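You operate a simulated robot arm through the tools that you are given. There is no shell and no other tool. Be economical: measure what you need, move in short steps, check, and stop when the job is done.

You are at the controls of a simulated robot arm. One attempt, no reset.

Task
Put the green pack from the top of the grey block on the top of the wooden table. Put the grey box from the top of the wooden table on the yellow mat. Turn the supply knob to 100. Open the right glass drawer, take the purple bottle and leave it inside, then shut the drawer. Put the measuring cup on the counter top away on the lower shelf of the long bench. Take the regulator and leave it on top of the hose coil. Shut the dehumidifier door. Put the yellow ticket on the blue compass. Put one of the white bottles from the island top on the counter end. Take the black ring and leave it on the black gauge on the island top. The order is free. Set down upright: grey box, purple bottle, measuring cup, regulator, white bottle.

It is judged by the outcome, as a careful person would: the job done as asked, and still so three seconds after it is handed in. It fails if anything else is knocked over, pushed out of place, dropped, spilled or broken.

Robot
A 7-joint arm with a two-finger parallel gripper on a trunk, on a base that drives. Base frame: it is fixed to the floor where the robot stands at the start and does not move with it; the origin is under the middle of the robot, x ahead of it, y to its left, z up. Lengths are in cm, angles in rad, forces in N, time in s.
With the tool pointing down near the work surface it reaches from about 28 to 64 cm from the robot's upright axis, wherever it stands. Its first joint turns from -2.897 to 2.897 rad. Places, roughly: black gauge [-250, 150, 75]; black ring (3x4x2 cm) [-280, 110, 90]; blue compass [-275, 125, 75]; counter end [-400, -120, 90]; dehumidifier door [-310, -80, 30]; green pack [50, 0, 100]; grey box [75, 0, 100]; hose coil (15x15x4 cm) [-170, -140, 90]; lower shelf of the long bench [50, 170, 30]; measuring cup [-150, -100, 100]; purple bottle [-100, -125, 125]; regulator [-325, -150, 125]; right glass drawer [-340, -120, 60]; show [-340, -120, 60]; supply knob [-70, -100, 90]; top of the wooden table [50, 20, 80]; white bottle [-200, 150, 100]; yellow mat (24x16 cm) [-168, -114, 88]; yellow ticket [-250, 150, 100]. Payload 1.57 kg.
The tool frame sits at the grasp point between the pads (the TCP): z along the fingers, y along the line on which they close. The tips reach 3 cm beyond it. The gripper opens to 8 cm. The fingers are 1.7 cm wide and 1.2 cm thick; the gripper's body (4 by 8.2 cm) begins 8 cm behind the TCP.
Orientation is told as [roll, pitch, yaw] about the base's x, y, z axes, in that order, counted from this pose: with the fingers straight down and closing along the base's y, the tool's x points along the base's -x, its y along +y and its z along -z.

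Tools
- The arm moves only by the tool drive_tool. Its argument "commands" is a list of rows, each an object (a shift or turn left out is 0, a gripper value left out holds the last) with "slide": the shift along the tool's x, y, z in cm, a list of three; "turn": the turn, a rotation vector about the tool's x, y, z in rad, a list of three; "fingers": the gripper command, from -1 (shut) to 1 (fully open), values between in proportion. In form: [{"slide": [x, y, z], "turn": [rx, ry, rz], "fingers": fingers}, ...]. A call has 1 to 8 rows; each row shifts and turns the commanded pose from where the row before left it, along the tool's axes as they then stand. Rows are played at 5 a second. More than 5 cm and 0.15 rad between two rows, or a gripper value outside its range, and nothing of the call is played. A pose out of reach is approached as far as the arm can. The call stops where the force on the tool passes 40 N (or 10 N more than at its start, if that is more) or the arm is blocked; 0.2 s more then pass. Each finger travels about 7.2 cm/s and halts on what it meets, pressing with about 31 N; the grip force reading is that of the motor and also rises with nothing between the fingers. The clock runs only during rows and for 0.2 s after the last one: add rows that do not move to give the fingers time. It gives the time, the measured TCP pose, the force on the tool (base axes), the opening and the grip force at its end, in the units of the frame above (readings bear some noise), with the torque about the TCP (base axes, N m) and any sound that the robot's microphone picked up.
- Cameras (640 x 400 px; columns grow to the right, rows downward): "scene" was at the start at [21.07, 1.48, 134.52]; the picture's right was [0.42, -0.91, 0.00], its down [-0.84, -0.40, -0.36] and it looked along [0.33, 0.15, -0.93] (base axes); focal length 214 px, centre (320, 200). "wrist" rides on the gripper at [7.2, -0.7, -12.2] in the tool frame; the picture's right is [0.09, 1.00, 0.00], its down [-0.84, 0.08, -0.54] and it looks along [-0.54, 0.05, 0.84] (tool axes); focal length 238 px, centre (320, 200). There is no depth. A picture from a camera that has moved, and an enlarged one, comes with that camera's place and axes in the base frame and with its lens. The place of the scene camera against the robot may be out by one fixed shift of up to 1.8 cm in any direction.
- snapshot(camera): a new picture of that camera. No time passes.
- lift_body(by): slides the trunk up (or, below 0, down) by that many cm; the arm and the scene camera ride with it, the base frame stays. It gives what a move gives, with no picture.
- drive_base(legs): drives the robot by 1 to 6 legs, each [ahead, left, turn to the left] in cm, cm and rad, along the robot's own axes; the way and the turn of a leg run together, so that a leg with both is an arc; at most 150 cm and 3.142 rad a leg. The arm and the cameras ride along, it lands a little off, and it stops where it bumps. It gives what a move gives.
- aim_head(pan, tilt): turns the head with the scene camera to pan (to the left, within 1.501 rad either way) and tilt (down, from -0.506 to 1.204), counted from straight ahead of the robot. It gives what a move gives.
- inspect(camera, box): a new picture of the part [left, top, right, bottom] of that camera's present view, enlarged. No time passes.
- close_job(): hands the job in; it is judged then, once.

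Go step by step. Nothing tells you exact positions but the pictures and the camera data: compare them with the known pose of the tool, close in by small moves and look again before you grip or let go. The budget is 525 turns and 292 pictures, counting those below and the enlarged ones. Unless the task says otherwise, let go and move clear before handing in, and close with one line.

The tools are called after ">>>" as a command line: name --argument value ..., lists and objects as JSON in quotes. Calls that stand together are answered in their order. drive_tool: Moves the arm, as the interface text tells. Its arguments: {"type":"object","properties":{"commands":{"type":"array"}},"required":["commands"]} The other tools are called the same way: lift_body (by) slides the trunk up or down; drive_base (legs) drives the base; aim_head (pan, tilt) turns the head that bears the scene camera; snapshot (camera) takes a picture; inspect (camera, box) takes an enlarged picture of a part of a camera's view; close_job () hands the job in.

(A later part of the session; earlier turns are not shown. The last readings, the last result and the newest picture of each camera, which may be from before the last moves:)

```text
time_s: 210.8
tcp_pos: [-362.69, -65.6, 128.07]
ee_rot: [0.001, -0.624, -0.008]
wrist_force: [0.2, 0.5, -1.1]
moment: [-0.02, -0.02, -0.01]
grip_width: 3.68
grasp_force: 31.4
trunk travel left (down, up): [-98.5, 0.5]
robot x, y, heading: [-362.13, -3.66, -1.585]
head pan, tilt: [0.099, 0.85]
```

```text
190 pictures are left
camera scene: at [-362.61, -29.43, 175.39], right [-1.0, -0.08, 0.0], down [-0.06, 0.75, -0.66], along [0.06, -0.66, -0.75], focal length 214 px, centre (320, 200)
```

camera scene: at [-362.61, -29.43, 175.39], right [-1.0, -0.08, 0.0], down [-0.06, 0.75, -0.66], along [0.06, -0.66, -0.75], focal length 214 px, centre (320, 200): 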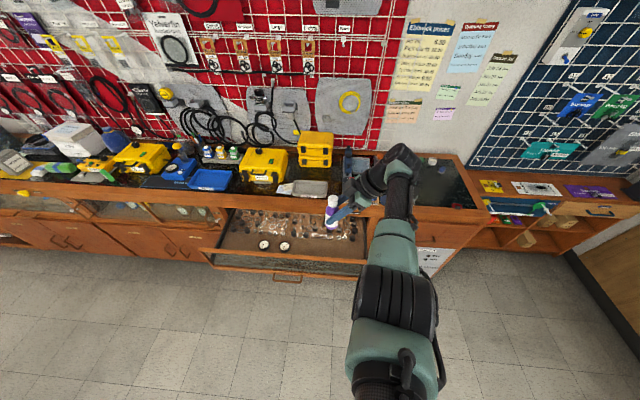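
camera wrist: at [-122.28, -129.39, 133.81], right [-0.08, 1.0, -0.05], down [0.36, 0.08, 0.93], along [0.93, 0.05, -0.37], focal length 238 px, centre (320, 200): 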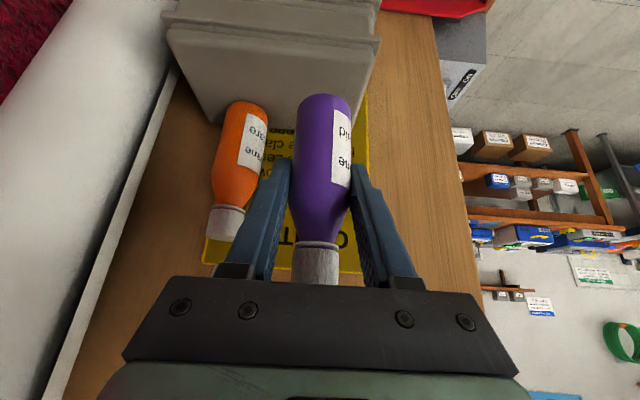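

>>> inspect --camera "scene" --box '[190, 190, 400, 300]'

>>> snapshot --camera "wrist"

```text
3.05 times, centred on (295, 245) of scene
camera zoom: at [-362.61, -29.43, 175.39], right [-1.0, -0.08, 0.0], down [-0.06, 0.75, -0.66], along [0.06, -0.66, -0.75], focal length 654 px, centre (396, 63)
```

zoom: 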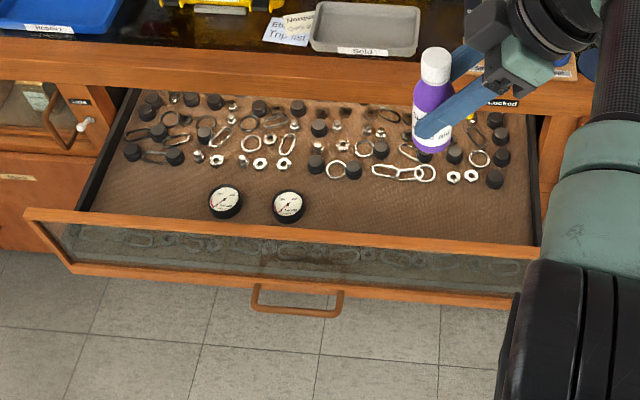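

```text
188 pictures are left
camera wrist: at [-375.45, -66.34, 133.79], right [-0.07, 1.0, -0.05], down [0.36, 0.07, 0.93], along [0.93, 0.04, -0.37], focal length 238 px, centre (320, 200)
```

wrist: 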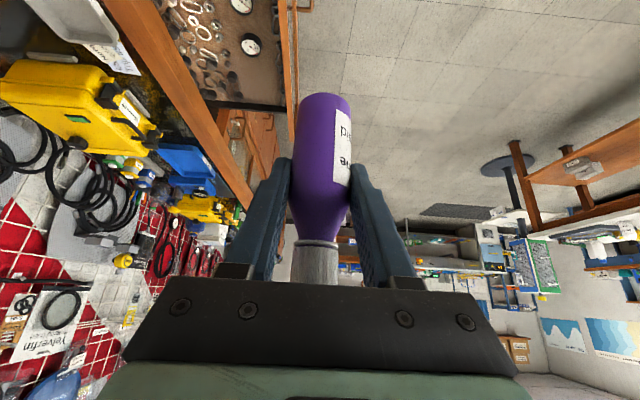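

>>> drive_base --legs '[[20, 7, 0.015]]'

>>> lift_body --by -35

>>> snapshot --camera "scene"

>>> snapshot --camera "wrist"

```text
time_s: 212.4
tcp_pos: [-355.39, -85.23, 128.23]
ee_rot: [-0.001, -0.625, 0.002]
wrist_force: [-0.1, -0.6, -1.6]
moment: [-0.02, 0.0, 0.01]
grip_width: 3.65
grasp_force: 31.0
trunk travel left (down, up): [-98.5, 0.5]
robot x, y, heading: [-355.28, -23.48, -1.569]
head pan, tilt: [0.099, 0.85]
```

```text
time_s: 215.8
tcp_pos: [-355.25, -85.32, 93.07]
ee_rot: [0.002, -0.625, 0.001]
wrist_force: [0.3, 0.1, -1.5]
moment: [0.02, 0.01, -0.01]
grip_width: 3.65
grasp_force: 30.9
trunk travel left (down, up): [-63.5, 35.5]
robot x, y, heading: [-355.34, -23.62, -1.575]
head pan, tilt: [0.099, 0.85]
```

```text
187 pictures are left
camera scene: at [-355.75, -49.09, 140.39], right [-1.0, -0.09, 0.0], down [-0.07, 0.75, -0.66], along [0.06, -0.66, -0.75], focal length 214 px, centre (320, 200)
```

scene: 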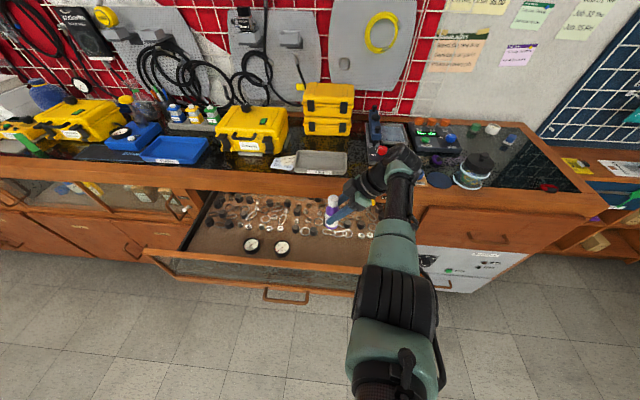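

```text
186 pictures are left
camera wrist: at [-368.22, -86.14, 98.81], right [-0.08, 1.0, -0.05], down [0.36, 0.08, 0.93], along [0.93, 0.05, -0.37], focal length 238 px, centre (320, 200)
```

wrist: 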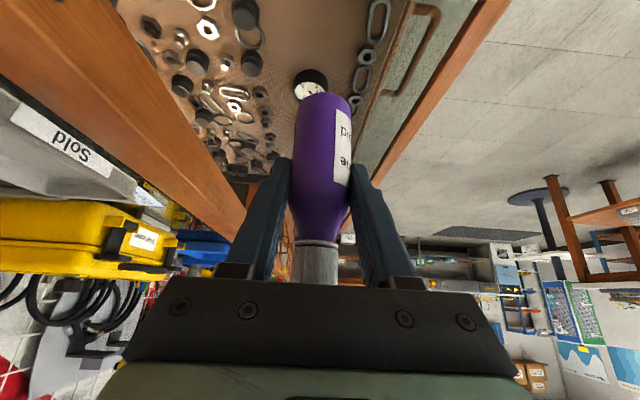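

>>> lift_body --by -15

>>> snapshot --camera "wrist"

```text
time_s: 217.6
tcp_pos: [-355.34, -85.27, 78.16]
ee_rot: [0.003, -0.624, 0.003]
wrist_force: [0.1, 0.9, -1.7]
moment: [0.0, -0.02, -0.04]
grip_width: 3.65
grasp_force: 31.5
trunk travel left (down, up): [-48.5, 50.5]
robot x, y, heading: [-355.04, -23.3, -1.575]
head pan, tilt: [0.099, 0.85]
```

```text
185 pictures are left
camera wrist: at [-368.22, -86.14, 83.81], right [-0.08, 1.0, -0.05], down [0.36, 0.08, 0.93], along [0.93, 0.05, -0.37], focal length 238 px, centre (320, 200)
```

wrist: 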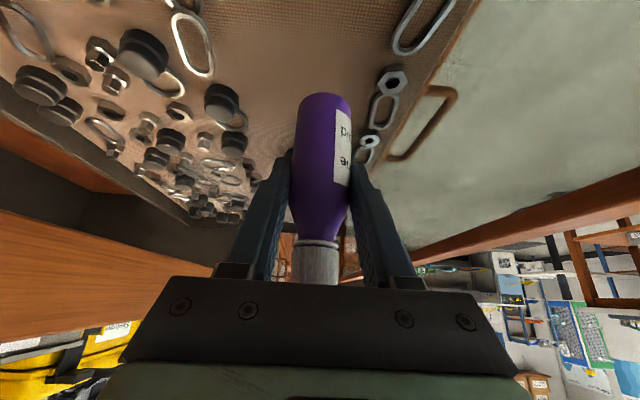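

>>> drive_tool --commands '[{"slide": [0.41, 0, 0.57]}, {"slide": [0.41, 0, 0.57]}, {"slide": [0.41, 0, 0.57]}, {"slide": [0.41, 0, 0.57]}, {"slide": [0.3, 0, 0.4]}, {"slide": [0, 0, 0]}]'

```text
time_s: 218.9
tcp_pos: [-355.3, -85.44, 74.57]
ee_rot: [0.002, -0.622, 0.002]
wrist_force: [0.0, 0.1, -0.9]
moment: [0.0, 0.03, 0.01]
grip_width: 3.69
grasp_force: 30.7
trunk travel left (down, up): [-48.5, 50.5]
robot x, y, heading: [-355.43, -23.17, -1.572]
head pan, tilt: [0.099, 0.85]
```

>>> snapshot --camera "wrist"

>>> drive_tool --commands '[{"slide": [0.3, 0, 0.4]}, {"slide": [0.3, 0, 0.4]}, {"slide": [0.3, 0, 0.4]}, {"slide": [0.3, 0, 0.4]}, {"slide": [0, 0, 0]}]'

```text
184 pictures are left
camera wrist: at [-368.16, -86.2, 80.33], right [-0.08, 1.0, -0.05], down [0.36, 0.08, 0.93], along [0.93, 0.05, -0.37], focal length 238 px, centre (320, 200)
```

wrist: 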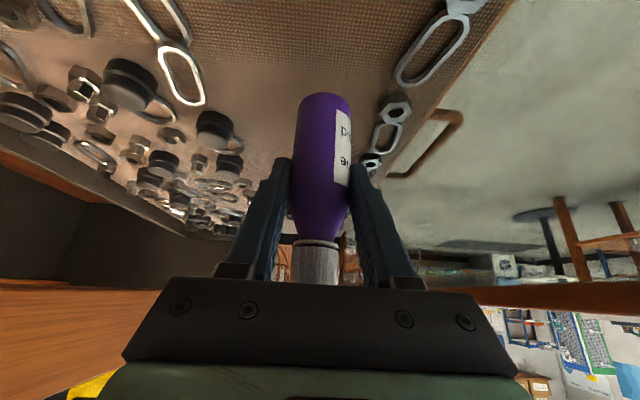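

```text
time_s: 220.2
tcp_pos: [-355.24, -84.87, 72.75]
ee_rot: [0.0, -0.623, 0.001]
wrist_force: [0.0, 0.3, -0.3]
moment: [0.01, 0.03, 0.03]
grip_width: 3.66
grasp_force: 30.9
out of reach, approached as far as the arm can: row 2
trunk travel left (down, up): [-48.5, 50.5]
robot x, y, heading: [-355.46, -23.63, -1.577]
head pan, tilt: [0.099, 0.85]
```

>>> lift_body --by -1.5

>>> lift_body --by -1

>>> snapshot --camera "wrist"

```text
time_s: 220.8
tcp_pos: [-355.2, -84.82, 71.35]
ee_rot: [0.002, -0.624, 0.002]
wrist_force: [-0.6, 0.0, -1.2]
moment: [0.01, 0.04, -0.01]
grip_width: 3.66
grasp_force: 31.1
trunk travel left (down, up): [-47.0, 52.0]
robot x, y, heading: [-355.47, -23.39, -1.571]
head pan, tilt: [0.099, 0.85]
```

```text
time_s: 221.4
tcp_pos: [-355.25, -84.93, 70.91]
ee_rot: [-0.014, -0.63, 0.009]
wrist_force: [-1.5, -2.3, 27.3]
moment: [0.19, -0.1, 0.09]
grip_width: 3.71
grasp_force: 31.0
trunk travel left (down, up): [-46.0, 53.0]
robot x, y, heading: [-355.14, -23.17, -1.569]
head pan, tilt: [0.099, 0.85]
```

```text
183 pictures are left
camera wrist: at [-368.16, -85.72, 76.59], right [-0.07, 1.0, -0.07], down [0.36, 0.09, 0.93], along [0.93, 0.05, -0.36], focal length 238 px, centre (320, 200)
```

wrist: 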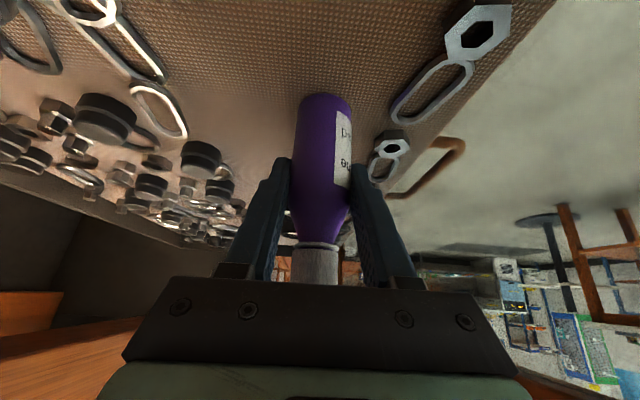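

>>> lift_body --by 0.5

>>> drive_tool --commands '[{"fingers": 0.3}, {"slide": [0, 0, 0]}, {"slide": [0, 0, 0]}, {"slide": [0, 0, -2]}, {"slide": [0, 0, -3]}, {"slide": [0, 0, -4]}, {"slide": [0, 0, -4]}]'

>>> snapshot --camera "wrist"

```text
time_s: 221.9
tcp_pos: [-355.25, -84.68, 70.97]
ee_rot: [-0.002, -0.624, 0.004]
wrist_force: [0.7, -2.0, 18.6]
moment: [-0.01, -0.33, -0.03]
grip_width: 3.68
grasp_force: 30.8
trunk travel left (down, up): [-46.5, 52.5]
robot x, y, heading: [-355.3, -24.0, -1.572]
head pan, tilt: [0.099, 0.85]
```

```text
time_s: 223.5
tcp_pos: [-362.77, -85.07, 81.41]
ee_rot: [0.002, -0.624, 0.002]
wrist_force: [0.0, 0.6, 0.1]
moment: [-0.02, 0.0, 0.01]
grip_width: 5.21
grasp_force: 0.1
trunk travel left (down, up): [-46.5, 52.5]
robot x, y, heading: [-355.0, -23.37, -1.576]
head pan, tilt: [0.099, 0.85]
```

```text
182 pictures are left
camera wrist: at [-375.62, -85.93, 87.17], right [-0.08, 1.0, -0.05], down [0.36, 0.08, 0.93], along [0.93, 0.05, -0.37], focal length 238 px, centre (320, 200)
```

wrist: 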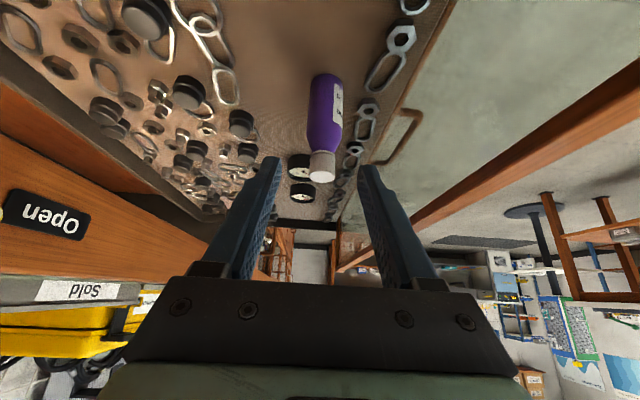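

The bottle stands upright in the drawer. Now I rise, back off, and level the tool to push the drawer shut.

>>> lift_body --by 22

>>> drive_base --legs '[[-22, 0, 0]]'

>>> drive_tool --commands '[{"turn": [0, 0.15, 0], "fingers": -1}, {"turn": [0, 0.15, 0]}, {"turn": [0, 0.15, 0]}, {"turn": [0, 0.15, 0]}, {"turn": [0.15, 0, 0]}, {"turn": [0.15, 0, 0]}, {"turn": [0.15, 0, 0]}, {"turn": [0.15, 0, 0]}]'

>>> drive_tool --commands '[{"turn": [0.15, 0, 0]}, {"turn": [0.15, 0, 0]}, {"turn": [0.15, 0, 0]}, {"turn": [0.15, 0, 0]}, {"turn": [0.15, 0, 0]}, {"turn": [0.15, 0, 0]}, {"slide": [0, 0, 0]}]'

```text
time_s: 225.8
tcp_pos: [-362.73, -85.08, 103.41]
ee_rot: [0.001, -0.626, 0.003]
wrist_force: [-0.2, 0.7, 0.2]
moment: [0.01, -0.02, -0.02]
grip_width: 5.22
grasp_force: 0.1
trunk travel left (down, up): [-68.5, 30.5]
robot x, y, heading: [-355.15, -23.28, -1.579]
head pan, tilt: [0.099, 0.85]
```

```text
time_s: 227.5
tcp_pos: [-362.45, -62.9, 103.4]
ee_rot: [0.002, -0.624, 0.0]
wrist_force: [0.5, -0.4, 0.3]
moment: [-0.07, 0.03, -0.04]
grip_width: 5.21
grasp_force: 0.0
trunk travel left (down, up): [-68.5, 30.5]
robot x, y, heading: [-355.36, -1.09, -1.574]
head pan, tilt: [0.099, 0.85]
```

```text
time_s: 229.3
tcp_pos: [-365.48, -78.1, 101.44]
ee_rot: [-0.599, -0.027, 0.002]
wrist_force: [0.6, 0.6, -0.2]
moment: [0.01, -0.01, 0.0]
grip_width: 0.01
grasp_force: 22.2
out of reach, approached as far as the arm can: row 1, 2, 3, 4, 5, 6, 7, 8
trunk travel left (down, up): [-68.5, 30.5]
robot x, y, heading: [-354.93, -1.31, -1.575]
head pan, tilt: [0.099, 0.85]
```

```text
time_s: 230.9
tcp_pos: [-366.31, -80.75, 101.82]
ee_rot: [-1.426, -0.022, 0.004]
wrist_force: [0.1, -0.8, 0.3]
moment: [0.01, 0.02, -0.01]
grip_width: 0.0
grasp_force: 21.3
out of reach, approached as far as the arm can: row 1, 2, 3, 4, 5, 6
trunk travel left (down, up): [-68.5, 30.5]
robot x, y, heading: [-355.22, -0.74, -1.575]
head pan, tilt: [0.099, 0.85]
```

>>> drive_tool --commands '[{"slide": [0, 0, -4]}, {"slide": [0, 0, -4]}, {"slide": [0, 0, -4]}, {"slide": [0, 0, -4]}, {"slide": [0, 0, -4]}, {"turn": [0.12, 0, 0]}, {"slide": [0, 0, 0]}]'

>>> snapshot --camera "scene"

```text
time_s: 232.5
tcp_pos: [-366.44, -60.95, 104.51]
ee_rot: [-1.551, -0.022, 0.001]
wrist_force: [0.1, 0.1, -0.1]
moment: [0.03, 0.0, -0.03]
grip_width: 0.0
grasp_force: 20.7
trunk travel left (down, up): [-68.5, 30.5]
robot x, y, heading: [-355.56, -1.3, -1.58]
head pan, tilt: [0.099, 0.85]
```

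```text
181 pictures are left
camera scene: at [-355.64, -26.85, 145.4], right [-1.0, -0.09, 0.0], down [-0.07, 0.75, -0.66], along [0.06, -0.66, -0.75], focal length 214 px, centre (320, 200)
```

scene: 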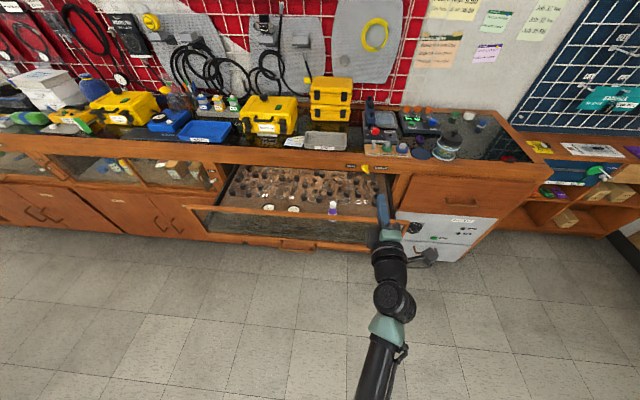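

>>> drive_base --legs '[[-6, 26.5, 0.01]]'

>>> lift_body --by -40

>>> lift_body --by -3.5

>>> drive_tool --commands '[{"fingers": 0.4}, {"slide": [0, 0, 0]}, {"slide": [0, 0, 0]}]'

>>> snapshot --camera "wrist"

```text
time_s: 234.4
tcp_pos: [-339.16, -55.02, 104.55]
ee_rot: [-1.55, -0.022, 0.017]
wrist_force: [0.3, 0.1, -0.3]
moment: [0.01, 0.0, 0.0]
grip_width: 0.0
grasp_force: 20.9
trunk travel left (down, up): [-68.5, 30.5]
robot x, y, heading: [-329.05, 4.88, -1.567]
head pan, tilt: [0.099, 0.85]
```

```text
time_s: 238.3
tcp_pos: [-339.22, -54.94, 64.59]
ee_rot: [-1.549, -0.023, 0.016]
wrist_force: [0.8, -0.6, -0.4]
moment: [0.0, -0.01, 0.0]
grip_width: 0.02
grasp_force: 21.3
trunk travel left (down, up): [-28.5, 70.5]
robot x, y, heading: [-328.6, 4.88, -1.557]
head pan, tilt: [0.099, 0.85]
```

```text
time_s: 239.1
tcp_pos: [-339.29, -54.95, 61.08]
ee_rot: [-1.549, -0.023, 0.017]
wrist_force: [-0.8, 0.2, 0.1]
moment: [0.0, 0.01, 0.01]
grip_width: 0.01
grasp_force: 21.2
trunk travel left (down, up): [-25.0, 74.0]
robot x, y, heading: [-328.76, 5.06, -1.568]
head pan, tilt: [0.099, 0.85]
```

```text
time_s: 239.9
tcp_pos: [-339.14, -55.08, 61.0]
ee_rot: [-1.548, -0.023, 0.016]
wrist_force: [-0.1, -0.4, -0.5]
moment: [-0.03, 0.01, 0.01]
grip_width: 5.62
grasp_force: 0.1
trunk travel left (down, up): [-25.0, 74.0]
robot x, y, heading: [-328.55, 4.85, -1.563]
head pan, tilt: [0.099, 0.85]
```

```text
180 pictures are left
camera wrist: at [-346.52, -43.05, 61.8], right [-0.07, 0.02, -1.0], down [0.83, 0.56, -0.05], along [0.55, -0.83, -0.06], focal length 238 px, centre (320, 200)
```

wrist: 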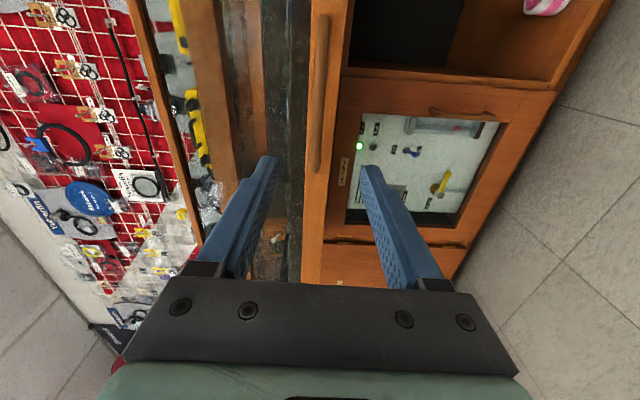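

>>> drive_base --legs '[[12.5, 0, 0]]'

>>> drive_tool --commands '[{"slide": [0, 0, 1.5]}, {"slide": [0, 0, 1]}, {"slide": [0, 0, 0]}]'

>>> snapshot --camera "wrist"

```text
time_s: 241.1
tcp_pos: [-338.98, -67.4, 61.08]
ee_rot: [-1.548, -0.023, 0.018]
wrist_force: [-0.5, 0.3, 0.5]
moment: [-0.02, 0.04, 0.01]
grip_width: 5.58
grasp_force: 0.1
trunk travel left (down, up): [-25.0, 74.0]
robot x, y, heading: [-328.6, -7.53, -1.561]
head pan, tilt: [0.099, 0.85]
```

```text
time_s: 241.9
tcp_pos: [-338.87, -69.85, 61.0]
ee_rot: [-1.548, -0.024, 0.018]
wrist_force: [0.1, -0.7, -0.3]
moment: [0.0, -0.02, 0.0]
grip_width: 5.6
grasp_force: 0.0
trunk travel left (down, up): [-25.0, 74.0]
robot x, y, heading: [-328.63, -7.69, -1.561]
head pan, tilt: [0.099, 0.85]
```

```text
179 pictures are left
camera wrist: at [-346.26, -57.98, 61.66], right [-0.07, 0.02, -1.0], down [0.83, 0.56, -0.05], along [0.56, -0.83, -0.06], focal length 238 px, centre (320, 200)
```

wrist: 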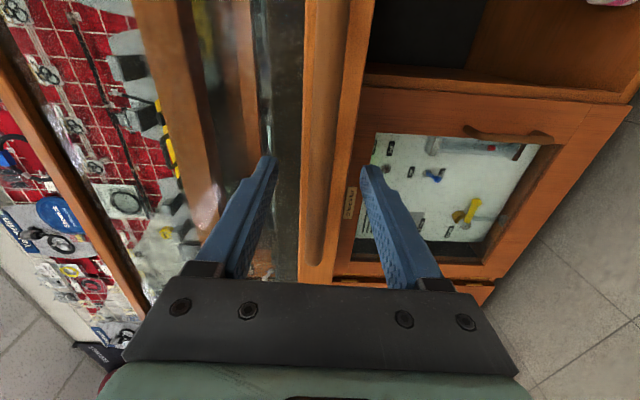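

>>> drive_tool --commands '[{"slide": [0, 0, 0.5], "fingers": -1}, {"slide": [0, 0, 0]}, {"slide": [0, 0, 0]}, {"slide": [0, 0, 0]}]'

>>> drive_base --legs '[[8, 0, 0], [8, 0, 0], [7, 0, 0]]'

>>> snapshot --camera "scene"

```text
time_s: 242.9
tcp_pos: [-338.98, -70.57, 60.88]
ee_rot: [-1.55, -0.018, 0.019]
wrist_force: [0.8, -1.8, 2.9]
moment: [0.01, 0.54, -0.02]
grip_width: 1.27
grasp_force: 30.0
trunk travel left (down, up): [-25.0, 74.0]
robot x, y, heading: [-328.78, -7.41, -1.556]
head pan, tilt: [0.099, 0.85]
```

```text
time_s: 245.2
tcp_pos: [-339.13, -93.33, 60.88]
ee_rot: [-1.55, -0.021, 0.015]
wrist_force: [-8.5, -1.3, 7.1]
moment: [0.08, 0.52, 0.15]
grip_width: 1.31
grasp_force: 30.0
trunk travel left (down, up): [-25.0, 74.0]
robot x, y, heading: [-328.58, -30.64, -1.562]
head pan, tilt: [0.099, 0.85]
```

```text
178 pictures are left
camera scene: at [-328.54, -56.01, 101.91], right [-0.99, -0.11, 0.0], down [-0.08, 0.75, -0.66], along [0.07, -0.66, -0.75], focal length 214 px, centre (320, 200)
```

scene: 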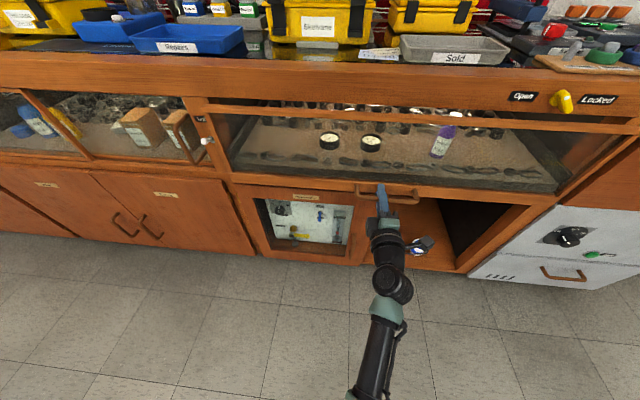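

>>> drive_tool --commands '[{"slide": [0, 0, 1]}, {"slide": [0, 0, 1]}, {"slide": [0, 0, 1]}, {"slide": [0, 0, 0.7]}, {"slide": [0, 0, 0]}]'

>>> snapshot --camera "scene"

```text
time_s: 246.4
tcp_pos: [-339.01, -97.13, 61.02]
ee_rot: [-1.552, -0.021, 0.011]
wrist_force: [-8.0, -2.8, 1.0]
moment: [0.06, 0.5, 0.48]
grip_width: 1.26
grasp_force: 29.3
trunk travel left (down, up): [-25.0, 74.0]
robot x, y, heading: [-328.7, -30.27, -1.564]
head pan, tilt: [0.099, 0.85]
```

```text
177 pictures are left
camera scene: at [-328.57, -56.06, 101.89], right [-0.99, -0.11, 0.0], down [-0.08, 0.75, -0.66], along [0.07, -0.66, -0.75], focal length 214 px, centre (320, 200)
```

scene: 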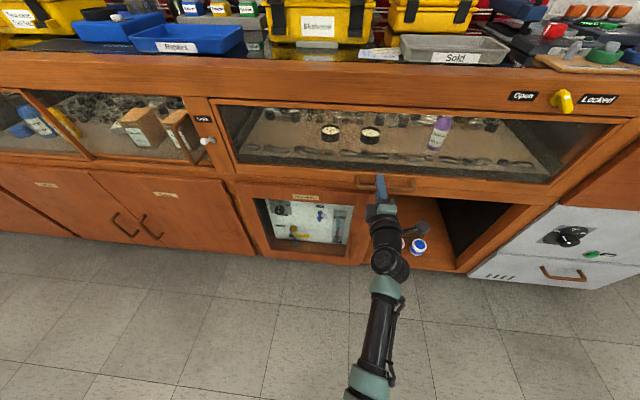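

>>> drive_tool --commands '[{"slide": [0, 0, 0.5]}, {"slide": [0, 0, 0.5]}, {"slide": [0, 0, 0.5]}, {"slide": [0, 0, 0]}]'

>>> inspect --camera "scene" --box '[180, 80, 640, 230]'

```text
time_s: 247.1
tcp_pos: [-338.96, -97.71, 61.07]
ee_rot: [-1.554, -0.02, 0.01]
wrist_force: [2.9, 16.3, 3.9]
moment: [-0.57, 0.48, 0.23]
grip_width: 1.33
grasp_force: 29.6
trunk travel left (down, up): [-25.0, 74.0]
robot x, y, heading: [-328.36, -30.18, -1.565]
head pan, tilt: [0.099, 0.85]
stopped in row 3: the force on the tool passed its limit at 58 N (the readings are from after the stop); the commanded pose is now the measured one
```

```text
1.39 times, centred on (410, 155) of scene
camera zoom: at [-328.5, -55.86, 101.93], right [-0.99, -0.11, 0.0], down [-0.08, 0.75, -0.66], along [0.07, -0.66, -0.75], focal length 298 px, centre (195, 263)
```

zoom: 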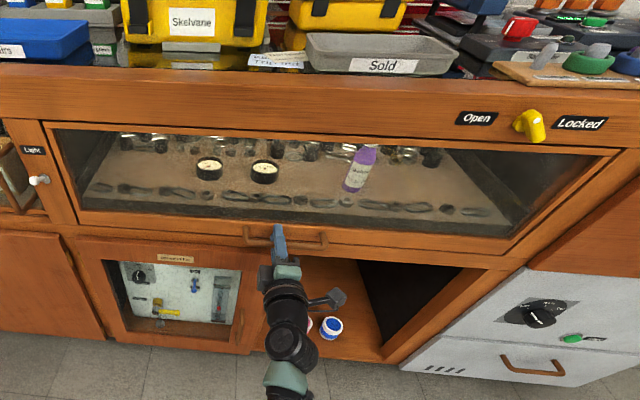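

Drawer is fully shut and the bottle is upright. Releasing the handle and moving on to the regulator.

>>> drive_tool --commands '[{"fingers": 0.1}, {"slide": [0, 0, 0]}, {"slide": [0, 0, 0]}, {"slide": [0, 0, -3]}, {"slide": [0, 0, -4]}, {"slide": [0, 0, -3]}]'

>>> drive_base --legs '[[-14, 6, 0]]'

>>> lift_body --by 40

>>> lift_body --by 27

>>> snapshot --camera "wrist"

>>> aim_head --pan 0 --tilt 0.5

>>> snapshot --camera "scene"

```text
time_s: 248.5
tcp_pos: [-338.85, -87.51, 61.01]
ee_rot: [-1.55, -0.023, 0.01]
wrist_force: [0.4, 0.6, -0.8]
moment: [0.02, 0.0, 0.0]
grip_width: 4.41
grasp_force: 0.1
trunk travel left (down, up): [-25.0, 74.0]
robot x, y, heading: [-328.98, -30.21, -1.561]
head pan, tilt: [0.099, 0.85]
```

```text
time_s: 249.8
tcp_pos: [-332.93, -74.05, 60.9]
ee_rot: [-1.549, -0.022, 0.01]
wrist_force: [-0.7, 0.0, 1.7]
moment: [-0.01, 0.01, -0.05]
grip_width: 4.4
grasp_force: 0.0
trunk travel left (down, up): [-25.0, 74.0]
robot x, y, heading: [-322.88, -16.78, -1.571]
head pan, tilt: [0.099, 0.85]
```

```text
time_s: 253.7
tcp_pos: [-333.08, -74.11, 100.93]
ee_rot: [-1.55, -0.023, 0.011]
wrist_force: [0.1, 1.1, 0.2]
moment: [0.0, -0.03, 0.0]
grip_width: 4.39
grasp_force: 0.0
trunk travel left (down, up): [-65.0, 34.0]
robot x, y, heading: [-322.32, -16.68, -1.565]
head pan, tilt: [0.099, 0.85]
```

```text
time_s: 256.4
tcp_pos: [-333.11, -74.19, 127.86]
ee_rot: [-1.551, -0.022, 0.01]
wrist_force: [0.3, -0.4, 0.5]
moment: [-0.02, 0.02, 0.03]
grip_width: 4.41
grasp_force: 0.0
trunk travel left (down, up): [-92.0, 7.0]
robot x, y, heading: [-322.75, -16.81, -1.56]
head pan, tilt: [0.099, 0.85]
```

```text
175 pictures are left
camera wrist: at [-340.31, -62.14, 128.63], right [-0.07, 0.02, -1.0], down [0.83, 0.55, -0.05], along [0.55, -0.83, -0.06], focal length 238 px, centre (320, 200)
```

wrist: 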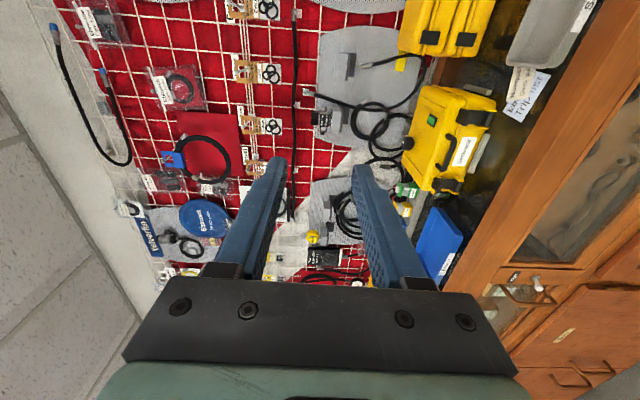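

```text
time_s: 257.2
tcp_pos: [-332.99, -74.18, 128.0]
ee_rot: [-1.55, -0.022, 0.011]
wrist_force: [-0.5, 0.0, 0.7]
moment: [0.01, 0.0, 0.0]
grip_width: 4.41
grasp_force: 0.0
trunk travel left (down, up): [-92.0, 7.0]
robot x, y, heading: [-322.69, -16.67, -1.559]
head pan, tilt: [0.0, 0.499]
```

```text
174 pictures are left
camera scene: at [-323.41, -43.82, 171.88], right [-1.0, -0.01, 0.0], down [0.0, 0.48, -0.88], along [0.01, -0.88, -0.48], focal length 214 px, centre (320, 200)
```

scene: 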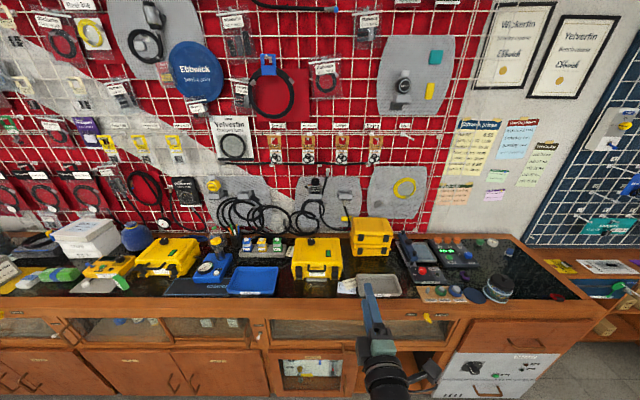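

>>> inspect --camera "scene" --box '[190, 160, 440, 280]'

>>> inspect --camera "wrist" --box '[280, 20, 440, 180]'

```text
2.56 times, centred on (315, 220) of scene
camera zoom: at [-323.41, -43.82, 171.88], right [-1.0, -0.01, 0.0], down [0.0, 0.48, -0.88], along [0.01, -0.88, -0.48], focal length 549 px, centre (333, 149)
```

zoom: 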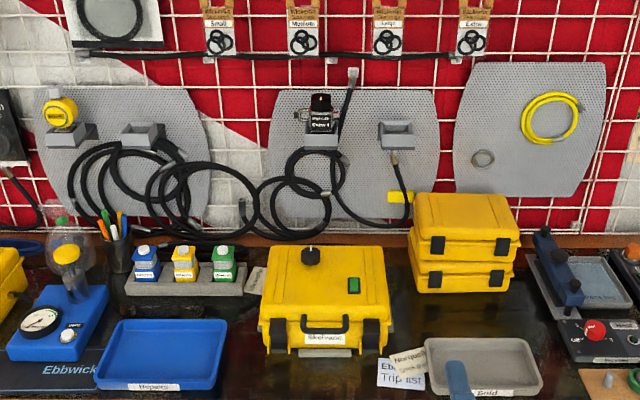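

```text
2.50 times, centred on (360, 100) of wrist
camera zoom: at [-340.31, -62.13, 128.64], right [-0.07, 0.02, -1.0], down [0.83, 0.55, -0.05], along [0.55, -0.83, -0.06], focal length 596 px, centre (220, 450)
```

zoom: 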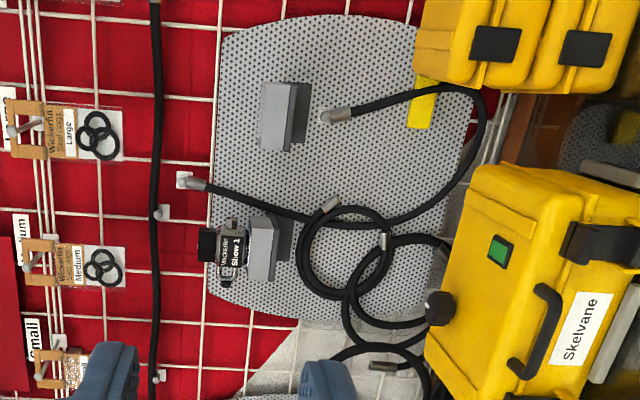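

>>> drive_tool --commands '[{"turn": [0, 0, 0.15]}, {"turn": [0, 0, 0.15]}, {"turn": [0, 0, 0.15]}, {"turn": [0, 0, 0.15]}, {"turn": [0, 0, 0.15]}, {"turn": [0, 0, 0.15]}, {"turn": [0, 0, 0.15]}, {"turn": [0, 0, 0.15]}]'

>>> drive_tool --commands '[{"turn": [0, 0, 0.15], "fingers": 1}, {"turn": [0, 0, 0.15]}, {"turn": [0, 0, 0.07]}, {"slide": [0, 0, 0]}]'

>>> drive_base --legs '[[0, 13, 0], [38, 0, 0]]'

>>> snapshot --camera "wrist"

>>> snapshot --camera "scene"

```text
time_s: 259.0
tcp_pos: [-333.13, -74.02, 128.0]
ee_rot: [-1.507, -1.225, -0.049]
wrist_force: [-0.2, 0.4, 0.5]
moment: [0.01, 0.0, 0.0]
grip_width: 4.4
grasp_force: 0.1
trunk travel left (down, up): [-92.0, 7.0]
robot x, y, heading: [-322.83, -16.79, -1.564]
head pan, tilt: [0.0, 0.499]
```

```text
time_s: 260.0
tcp_pos: [-333.12, -74.16, 128.01]
ee_rot: [0.819, -1.54, -2.38]
wrist_force: [-0.2, -0.1, -0.1]
moment: [0.02, -0.01, 0.0]
grip_width: 7.96
grasp_force: 0.1
trunk travel left (down, up): [-92.0, 7.0]
robot x, y, heading: [-322.66, -16.96, -1.561]
head pan, tilt: [0.0, 0.499]
```

```text
time_s: 263.3
tcp_pos: [-319.42, -111.61, 127.9]
ee_rot: [0.797, -1.543, -2.352]
wrist_force: [-0.3, -1.0, 0.7]
moment: [0.0, -0.03, 0.01]
grip_width: 7.98
grasp_force: 0.1
trunk travel left (down, up): [-92.0, 7.0]
robot x, y, heading: [-309.29, -54.24, -1.56]
head pan, tilt: [0.0, 0.499]
```

```text
171 pictures are left
camera wrist: at [-320.01, -99.34, 120.98], right [1.0, 0.02, -0.07], down [0.05, 0.53, 0.85], along [0.05, -0.85, 0.52], focal length 238 px, centre (320, 200)
```

wrist: 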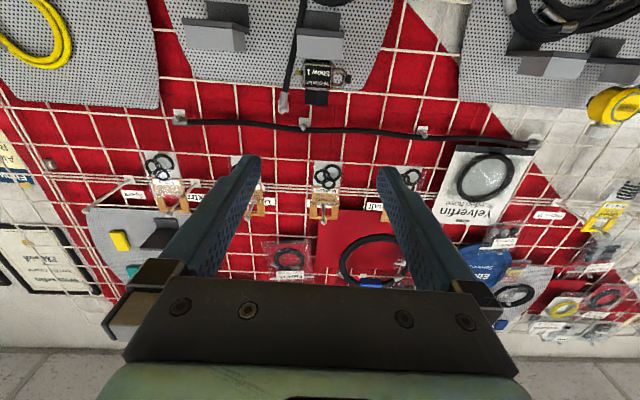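

```text
170 pictures are left
camera scene: at [-309.95, -81.14, 171.9], right [-1.0, -0.01, 0.0], down [-0.01, 0.48, -0.88], along [0.01, -0.88, -0.48], focal length 214 px, centre (320, 200)
```

scene: 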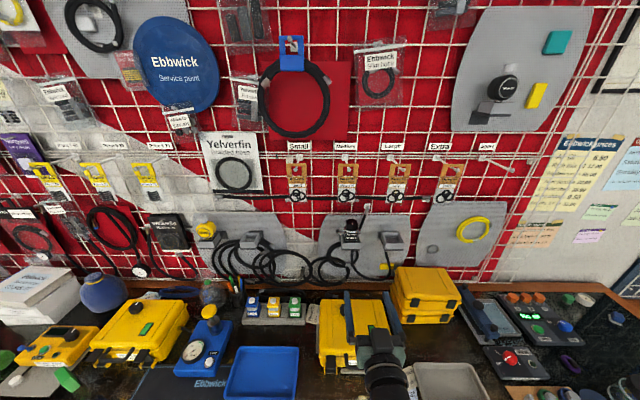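

>>> inspect --camera "wrist" --box '[260, 0, 390, 120]'

>>> inspect --camera "scene" --box '[310, 200, 430, 290]'

```text
3.33 times, centred on (325, 60) of wrist
camera zoom: at [-320.01, -99.34, 120.98], right [1.0, 0.02, -0.07], down [0.05, 0.53, 0.85], along [0.05, -0.85, 0.52], focal length 794 px, centre (303, 667)
```

zoom: 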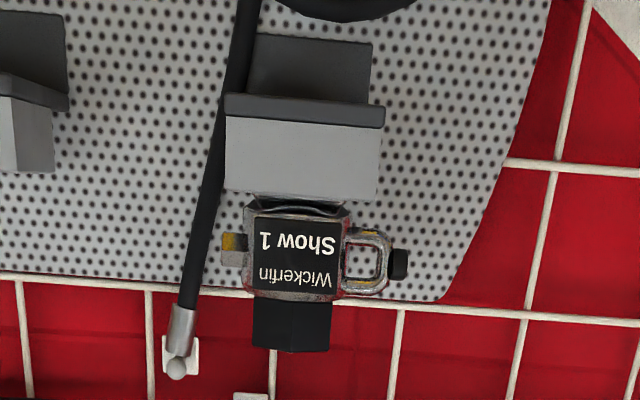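

```text
4.44 times, centred on (370, 245) of scene
camera zoom: at [-309.95, -81.14, 171.9], right [-1.0, -0.01, 0.0], down [-0.01, 0.48, -0.88], along [0.01, -0.88, -0.48], focal length 953 px, centre (98, 0)
```

zoom: 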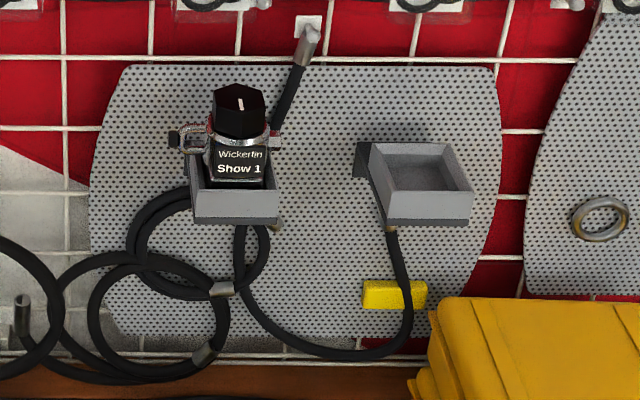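

>>> drive_base --legs '[[13, -0.5, 0]]'

>>> drive_tool --commands '[{"slide": [0, 0, 4], "fingers": 0.75}, {"slide": [0, 0, 4]}, {"slide": [0, 0, 0]}]'

>>> snapshot --camera "wrist"

```text
time_s: 264.6
tcp_pos: [-319.68, -124.47, 127.99]
ee_rot: [0.811, -1.542, -2.368]
wrist_force: [0.1, 0.9, 0.0]
moment: [0.0, 0.04, 0.01]
grip_width: 7.99
grasp_force: 0.1
trunk travel left (down, up): [-92.0, 7.0]
robot x, y, heading: [-309.07, -67.29, -1.563]
head pan, tilt: [0.0, 0.499]
```

```text
time_s: 265.4
tcp_pos: [-319.83, -132.5, 127.81]
ee_rot: [0.8, -1.54, -2.358]
wrist_force: [0.4, -0.3, -0.4]
moment: [0.02, 0.0, 0.02]
grip_width: 7.02
grasp_force: 0.0
trunk travel left (down, up): [-92.0, 7.0]
robot x, y, heading: [-309.28, -67.35, -1.554]
head pan, tilt: [0.0, 0.499]
```

```text
167 pictures are left
camera wrist: at [-320.42, -120.35, 120.8], right [1.0, 0.02, -0.07], down [0.05, 0.53, 0.85], along [0.05, -0.85, 0.52], focal length 238 px, centre (320, 200)
```

wrist: 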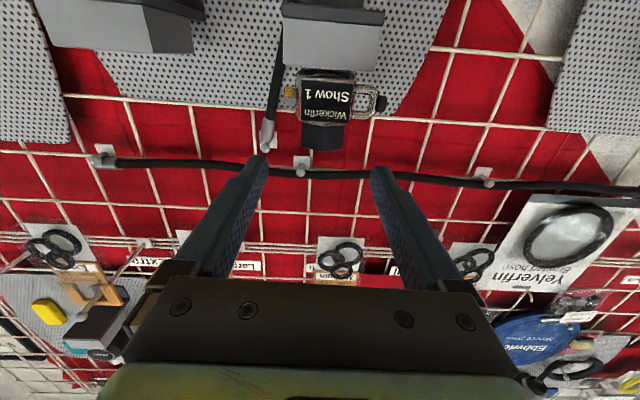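

>>> drive_tool --commands '[{"slide": [0.15, 0.2, 3]}, {"slide": [0.15, 0, 3]}, {"slide": [0, 0, 2]}, {"slide": [0, 0, 1]}, {"slide": [0, 0, 0]}]'

>>> snapshot --camera "wrist"

```text
time_s: 266.6
tcp_pos: [-319.44, -141.41, 127.24]
ee_rot: [0.799, -1.541, -2.356]
wrist_force: [-0.5, -0.1, 1.0]
moment: [-0.01, 0.01, -0.02]
grip_width: 6.99
grasp_force: 0.0
trunk travel left (down, up): [-92.0, 7.0]
robot x, y, heading: [-309.45, -67.22, -1.559]
head pan, tilt: [0.0, 0.499]
```

```text
166 pictures are left
camera wrist: at [-320.09, -129.21, 120.21], right [1.0, 0.02, -0.07], down [0.05, 0.53, 0.85], along [0.05, -0.85, 0.52], focal length 238 px, centre (320, 200)
```

wrist: 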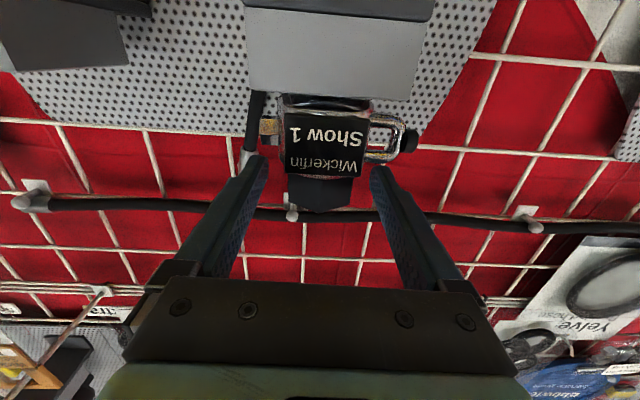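

>>> drive_tool --commands '[{"slide": [-0.25, 0, 0.2]}, {"fingers": -1}, {"slide": [0, 0, 0]}, {"slide": [0, 0, 0]}, {"slide": [0, 0, 0]}]'

>>> drive_tool --commands '[{"slide": [-0.4, 0, 0]}, {"slide": [-0.8, 0, 0]}, {"slide": [-1, 0, 0]}, {"slide": [-1.5, 0, 0]}, {"slide": [0, 0, 0]}]'

>>> snapshot --camera "wrist"

```text
time_s: 267.8
tcp_pos: [-319.41, -141.71, 127.51]
ee_rot: [0.787, -1.541, -2.346]
wrist_force: [-0.6, -1.3, 1.4]
moment: [0.0, 0.15, 0.03]
grip_width: 4.21
grasp_force: 30.4
trunk travel left (down, up): [-92.0, 7.0]
robot x, y, heading: [-309.91, -67.23, -1.558]
head pan, tilt: [0.0, 0.499]
```

```text
time_s: 269.0
tcp_pos: [-319.6, -141.76, 131.13]
ee_rot: [0.763, -1.539, -2.318]
wrist_force: [0.0, 0.5, -4.8]
moment: [0.08, 0.03, 0.0]
grip_width: 4.14
grasp_force: 31.3
trunk travel left (down, up): [-92.0, 7.0]
robot x, y, heading: [-309.9, -66.99, -1.56]
head pan, tilt: [0.0, 0.499]
```

```text
165 pictures are left
camera wrist: at [-320.18, -129.6, 124.13], right [1.0, 0.02, -0.07], down [0.05, 0.52, 0.85], along [0.05, -0.85, 0.52], focal length 238 px, centre (320, 200)
```

wrist: 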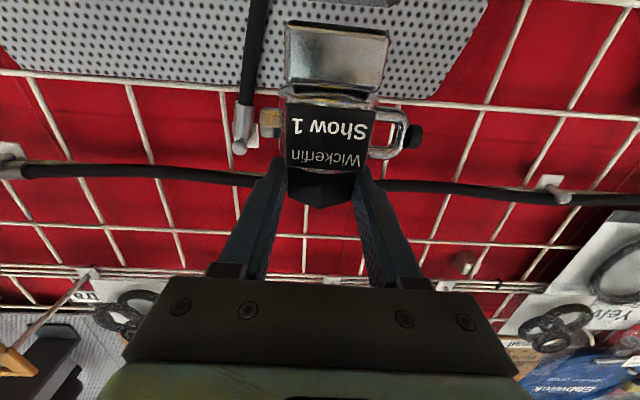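

>>> drive_tool --commands '[{"slide": [-1.2, 0, 0]}, {"slide": [-1.2, 0, 0]}, {"slide": [0, 0, -2]}, {"slide": [0, 0, -3]}, {"slide": [0, 0, -3]}, {"slide": [0, 0, -3]}, {"slide": [0, 0, -3]}, {"slide": [0, 0, 0]}]'

>>> snapshot --camera "wrist"

>>> snapshot --camera "scene"

```text
time_s: 270.8
tcp_pos: [-319.64, -128.01, 133.76]
ee_rot: [0.758, -1.539, -2.315]
wrist_force: [-0.1, -0.9, -5.0]
moment: [0.05, 0.03, 0.04]
grip_width: 4.1
grasp_force: 31.2
trunk travel left (down, up): [-92.0, 7.0]
robot x, y, heading: [-309.44, -67.28, -1.559]
head pan, tilt: [0.0, 0.499]
```

```text
164 pictures are left
camera wrist: at [-320.24, -115.81, 126.77], right [1.0, 0.02, -0.07], down [0.05, 0.52, 0.85], along [0.05, -0.85, 0.52], focal length 238 px, centre (320, 200)
```

wrist: 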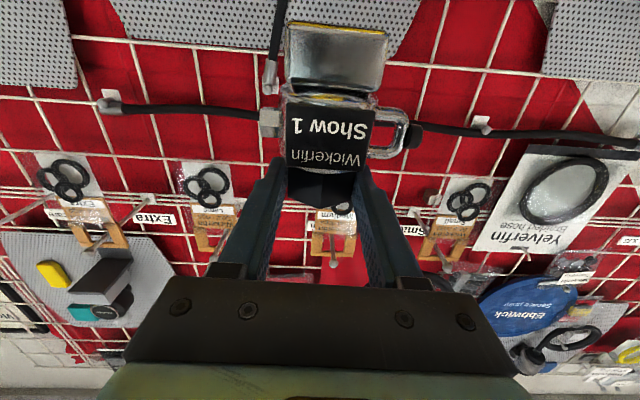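

```text
163 pictures are left
camera scene: at [-310.35, -94.29, 171.86], right [-1.0, -0.01, 0.0], down [0.0, 0.48, -0.88], along [0.01, -0.88, -0.48], focal length 214 px, centre (320, 200)
```

scene: 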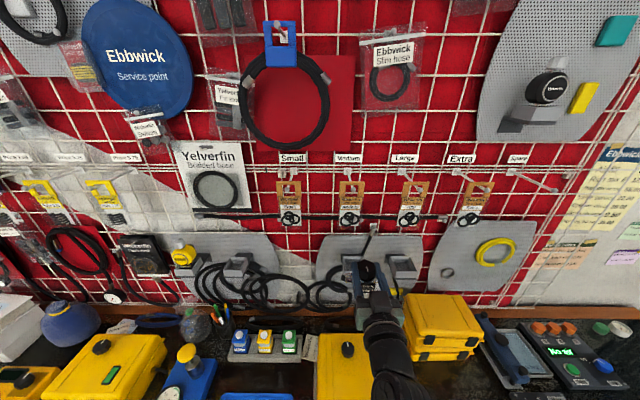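

Regulator is held. Backing out and moving to the hose coil near x=-170.

>>> drive_base --legs '[[-40, 0, -0.01], [0, 148, 0]]'

>>> aim_head --pan 0.0 --tilt 0.7

>>> snapshot --camera "scene"

```text
time_s: 280.4
tcp_pos: [-167.96, -87.23, 133.8]
ee_rot: [0.774, -1.539, -2.333]
wrist_force: [0.5, 0.8, -5.4]
moment: [0.07, 0.05, 0.04]
grip_width: 4.12
grasp_force: 31.0
trunk travel left (down, up): [-92.0, 7.0]
robot x, y, heading: [-157.88, -26.35, -1.561]
head pan, tilt: [0.0, 0.499]
```

```text
time_s: 281.1
tcp_pos: [-167.98, -87.01, 133.82]
ee_rot: [0.748, -1.538, -2.309]
wrist_force: [-0.4, -0.4, -5.3]
moment: [0.05, 0.05, -0.05]
grip_width: 4.14
grasp_force: 31.2
trunk travel left (down, up): [-92.0, 7.0]
robot x, y, heading: [-157.81, -26.43, -1.568]
head pan, tilt: [0.0, 0.7]
```

```text
162 pictures are left
camera scene: at [-158.61, -52.76, 170.11], right [-1.0, -0.01, 0.0], down [0.0, 0.64, -0.77], along [0.01, -0.77, -0.64], focal length 214 px, centre (320, 200)
```

scene: 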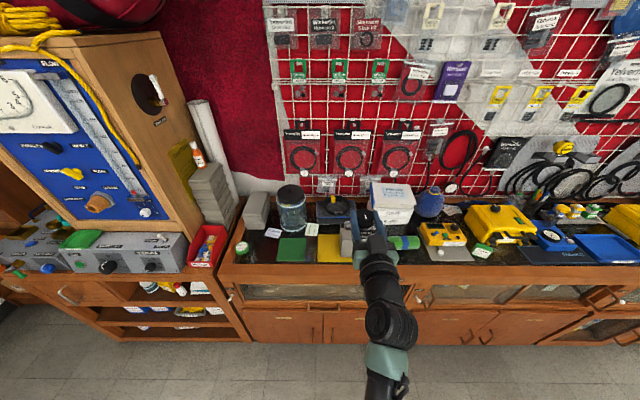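

>>> drive_base --legs '[[30, 0, 0]]'

>>> aim_head --pan 0.0 --tilt 0.85

>>> inspect --camera "scene" --box '[260, 120, 420, 220]'

>>> snapshot --camera "wrist"

```text
time_s: 283.2
tcp_pos: [-167.84, -117.21, 133.71]
ee_rot: [0.778, -1.54, -2.336]
wrist_force: [0.3, 0.1, -5.7]
moment: [0.05, 0.03, 0.0]
grip_width: 4.11
grasp_force: 31.3
trunk travel left (down, up): [-92.0, 7.0]
robot x, y, heading: [-157.48, -56.58, -1.568]
head pan, tilt: [0.0, 0.7]
```

```text
time_s: 283.9
tcp_pos: [-167.95, -117.38, 133.73]
ee_rot: [0.736, -1.536, -2.297]
wrist_force: [0.3, 0.1, -5.3]
moment: [0.04, 0.02, 0.03]
grip_width: 4.16
grasp_force: 31.3
trunk travel left (down, up): [-92.0, 7.0]
robot x, y, heading: [-157.92, -56.43, -1.562]
head pan, tilt: [0.0, 0.85]
```

```text
4.00 times, centred on (340, 170) of scene
camera zoom: at [-158.49, -82.37, 168.87], right [-1.0, -0.01, 0.0], down [0.0, 0.75, -0.66], along [0.0, -0.66, -0.75], focal length 858 px, centre (240, 320)
```

zoom: 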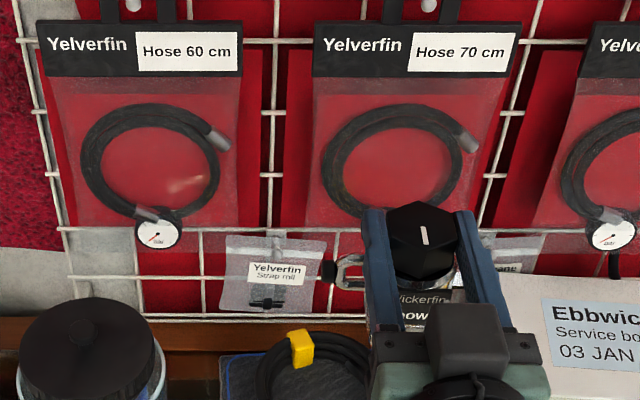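

```text
160 pictures are left
camera wrist: at [-168.48, -105.14, 126.74], right [1.0, 0.01, -0.07], down [0.05, 0.52, 0.85], along [0.05, -0.85, 0.52], focal length 238 px, centre (320, 200)
```

wrist: 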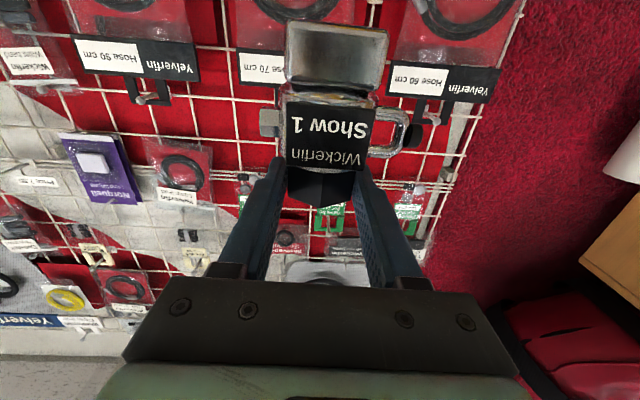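

>>> inspect --camera "scene" --box '[230, 180, 370, 270]'

```text
4.44 times, centred on (300, 225) of scene
camera zoom: at [-158.49, -82.37, 168.87], right [-1.0, -0.01, 0.0], down [0.0, 0.75, -0.66], along [0.0, -0.66, -0.75], focal length 953 px, centre (409, 89)
```

zoom: 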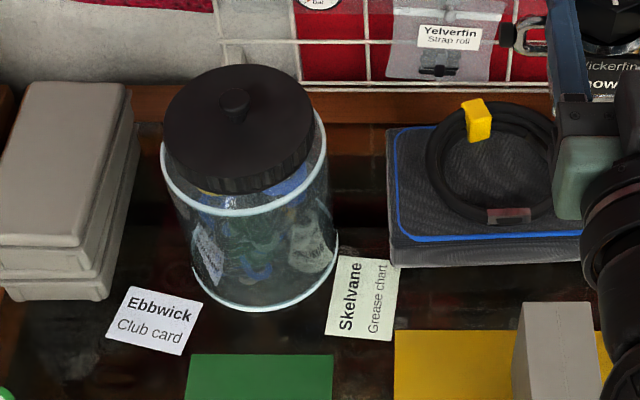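

>>> drive_base --legs '[[8, -22, 0]]'

>>> aim_head --pan 0.25 --tilt 0.95

>>> snapshot --camera "scene"

```text
time_s: 285.6
tcp_pos: [-189.2, -125.6, 133.78]
ee_rot: [0.753, -1.539, -2.303]
wrist_force: [0.5, -0.2, -6.1]
moment: [0.09, 0.03, 0.01]
grip_width: 4.13
grasp_force: 31.3
trunk travel left (down, up): [-92.0, 7.0]
robot x, y, heading: [-179.62, -64.67, -1.553]
head pan, tilt: [0.0, 0.85]
```

```text
time_s: 286.4
tcp_pos: [-189.39, -125.66, 133.64]
ee_rot: [0.746, -1.537, -2.3]
wrist_force: [-0.6, -0.8, -4.8]
moment: [0.1, 0.01, 0.03]
grip_width: 4.12
grasp_force: 30.9
trunk travel left (down, up): [-92.0, 7.0]
robot x, y, heading: [-179.53, -64.39, -1.555]
head pan, tilt: [0.25, 0.949]
```

```text
158 pictures are left
camera scene: at [-178.41, -89.67, 168.12], right [-0.97, -0.26, 0.0], down [-0.21, 0.79, -0.58], along [0.15, -0.56, -0.81], focal length 214 px, centre (320, 200)
```

scene: 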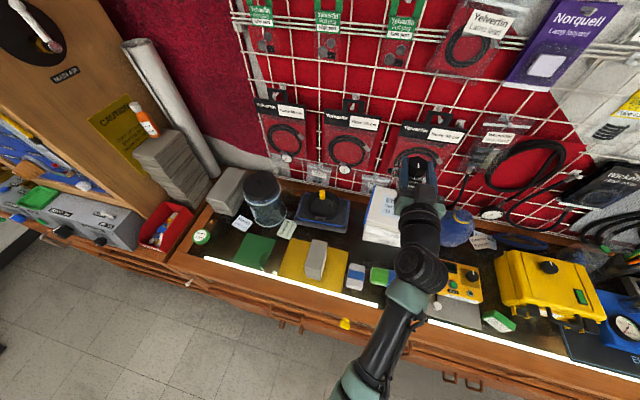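

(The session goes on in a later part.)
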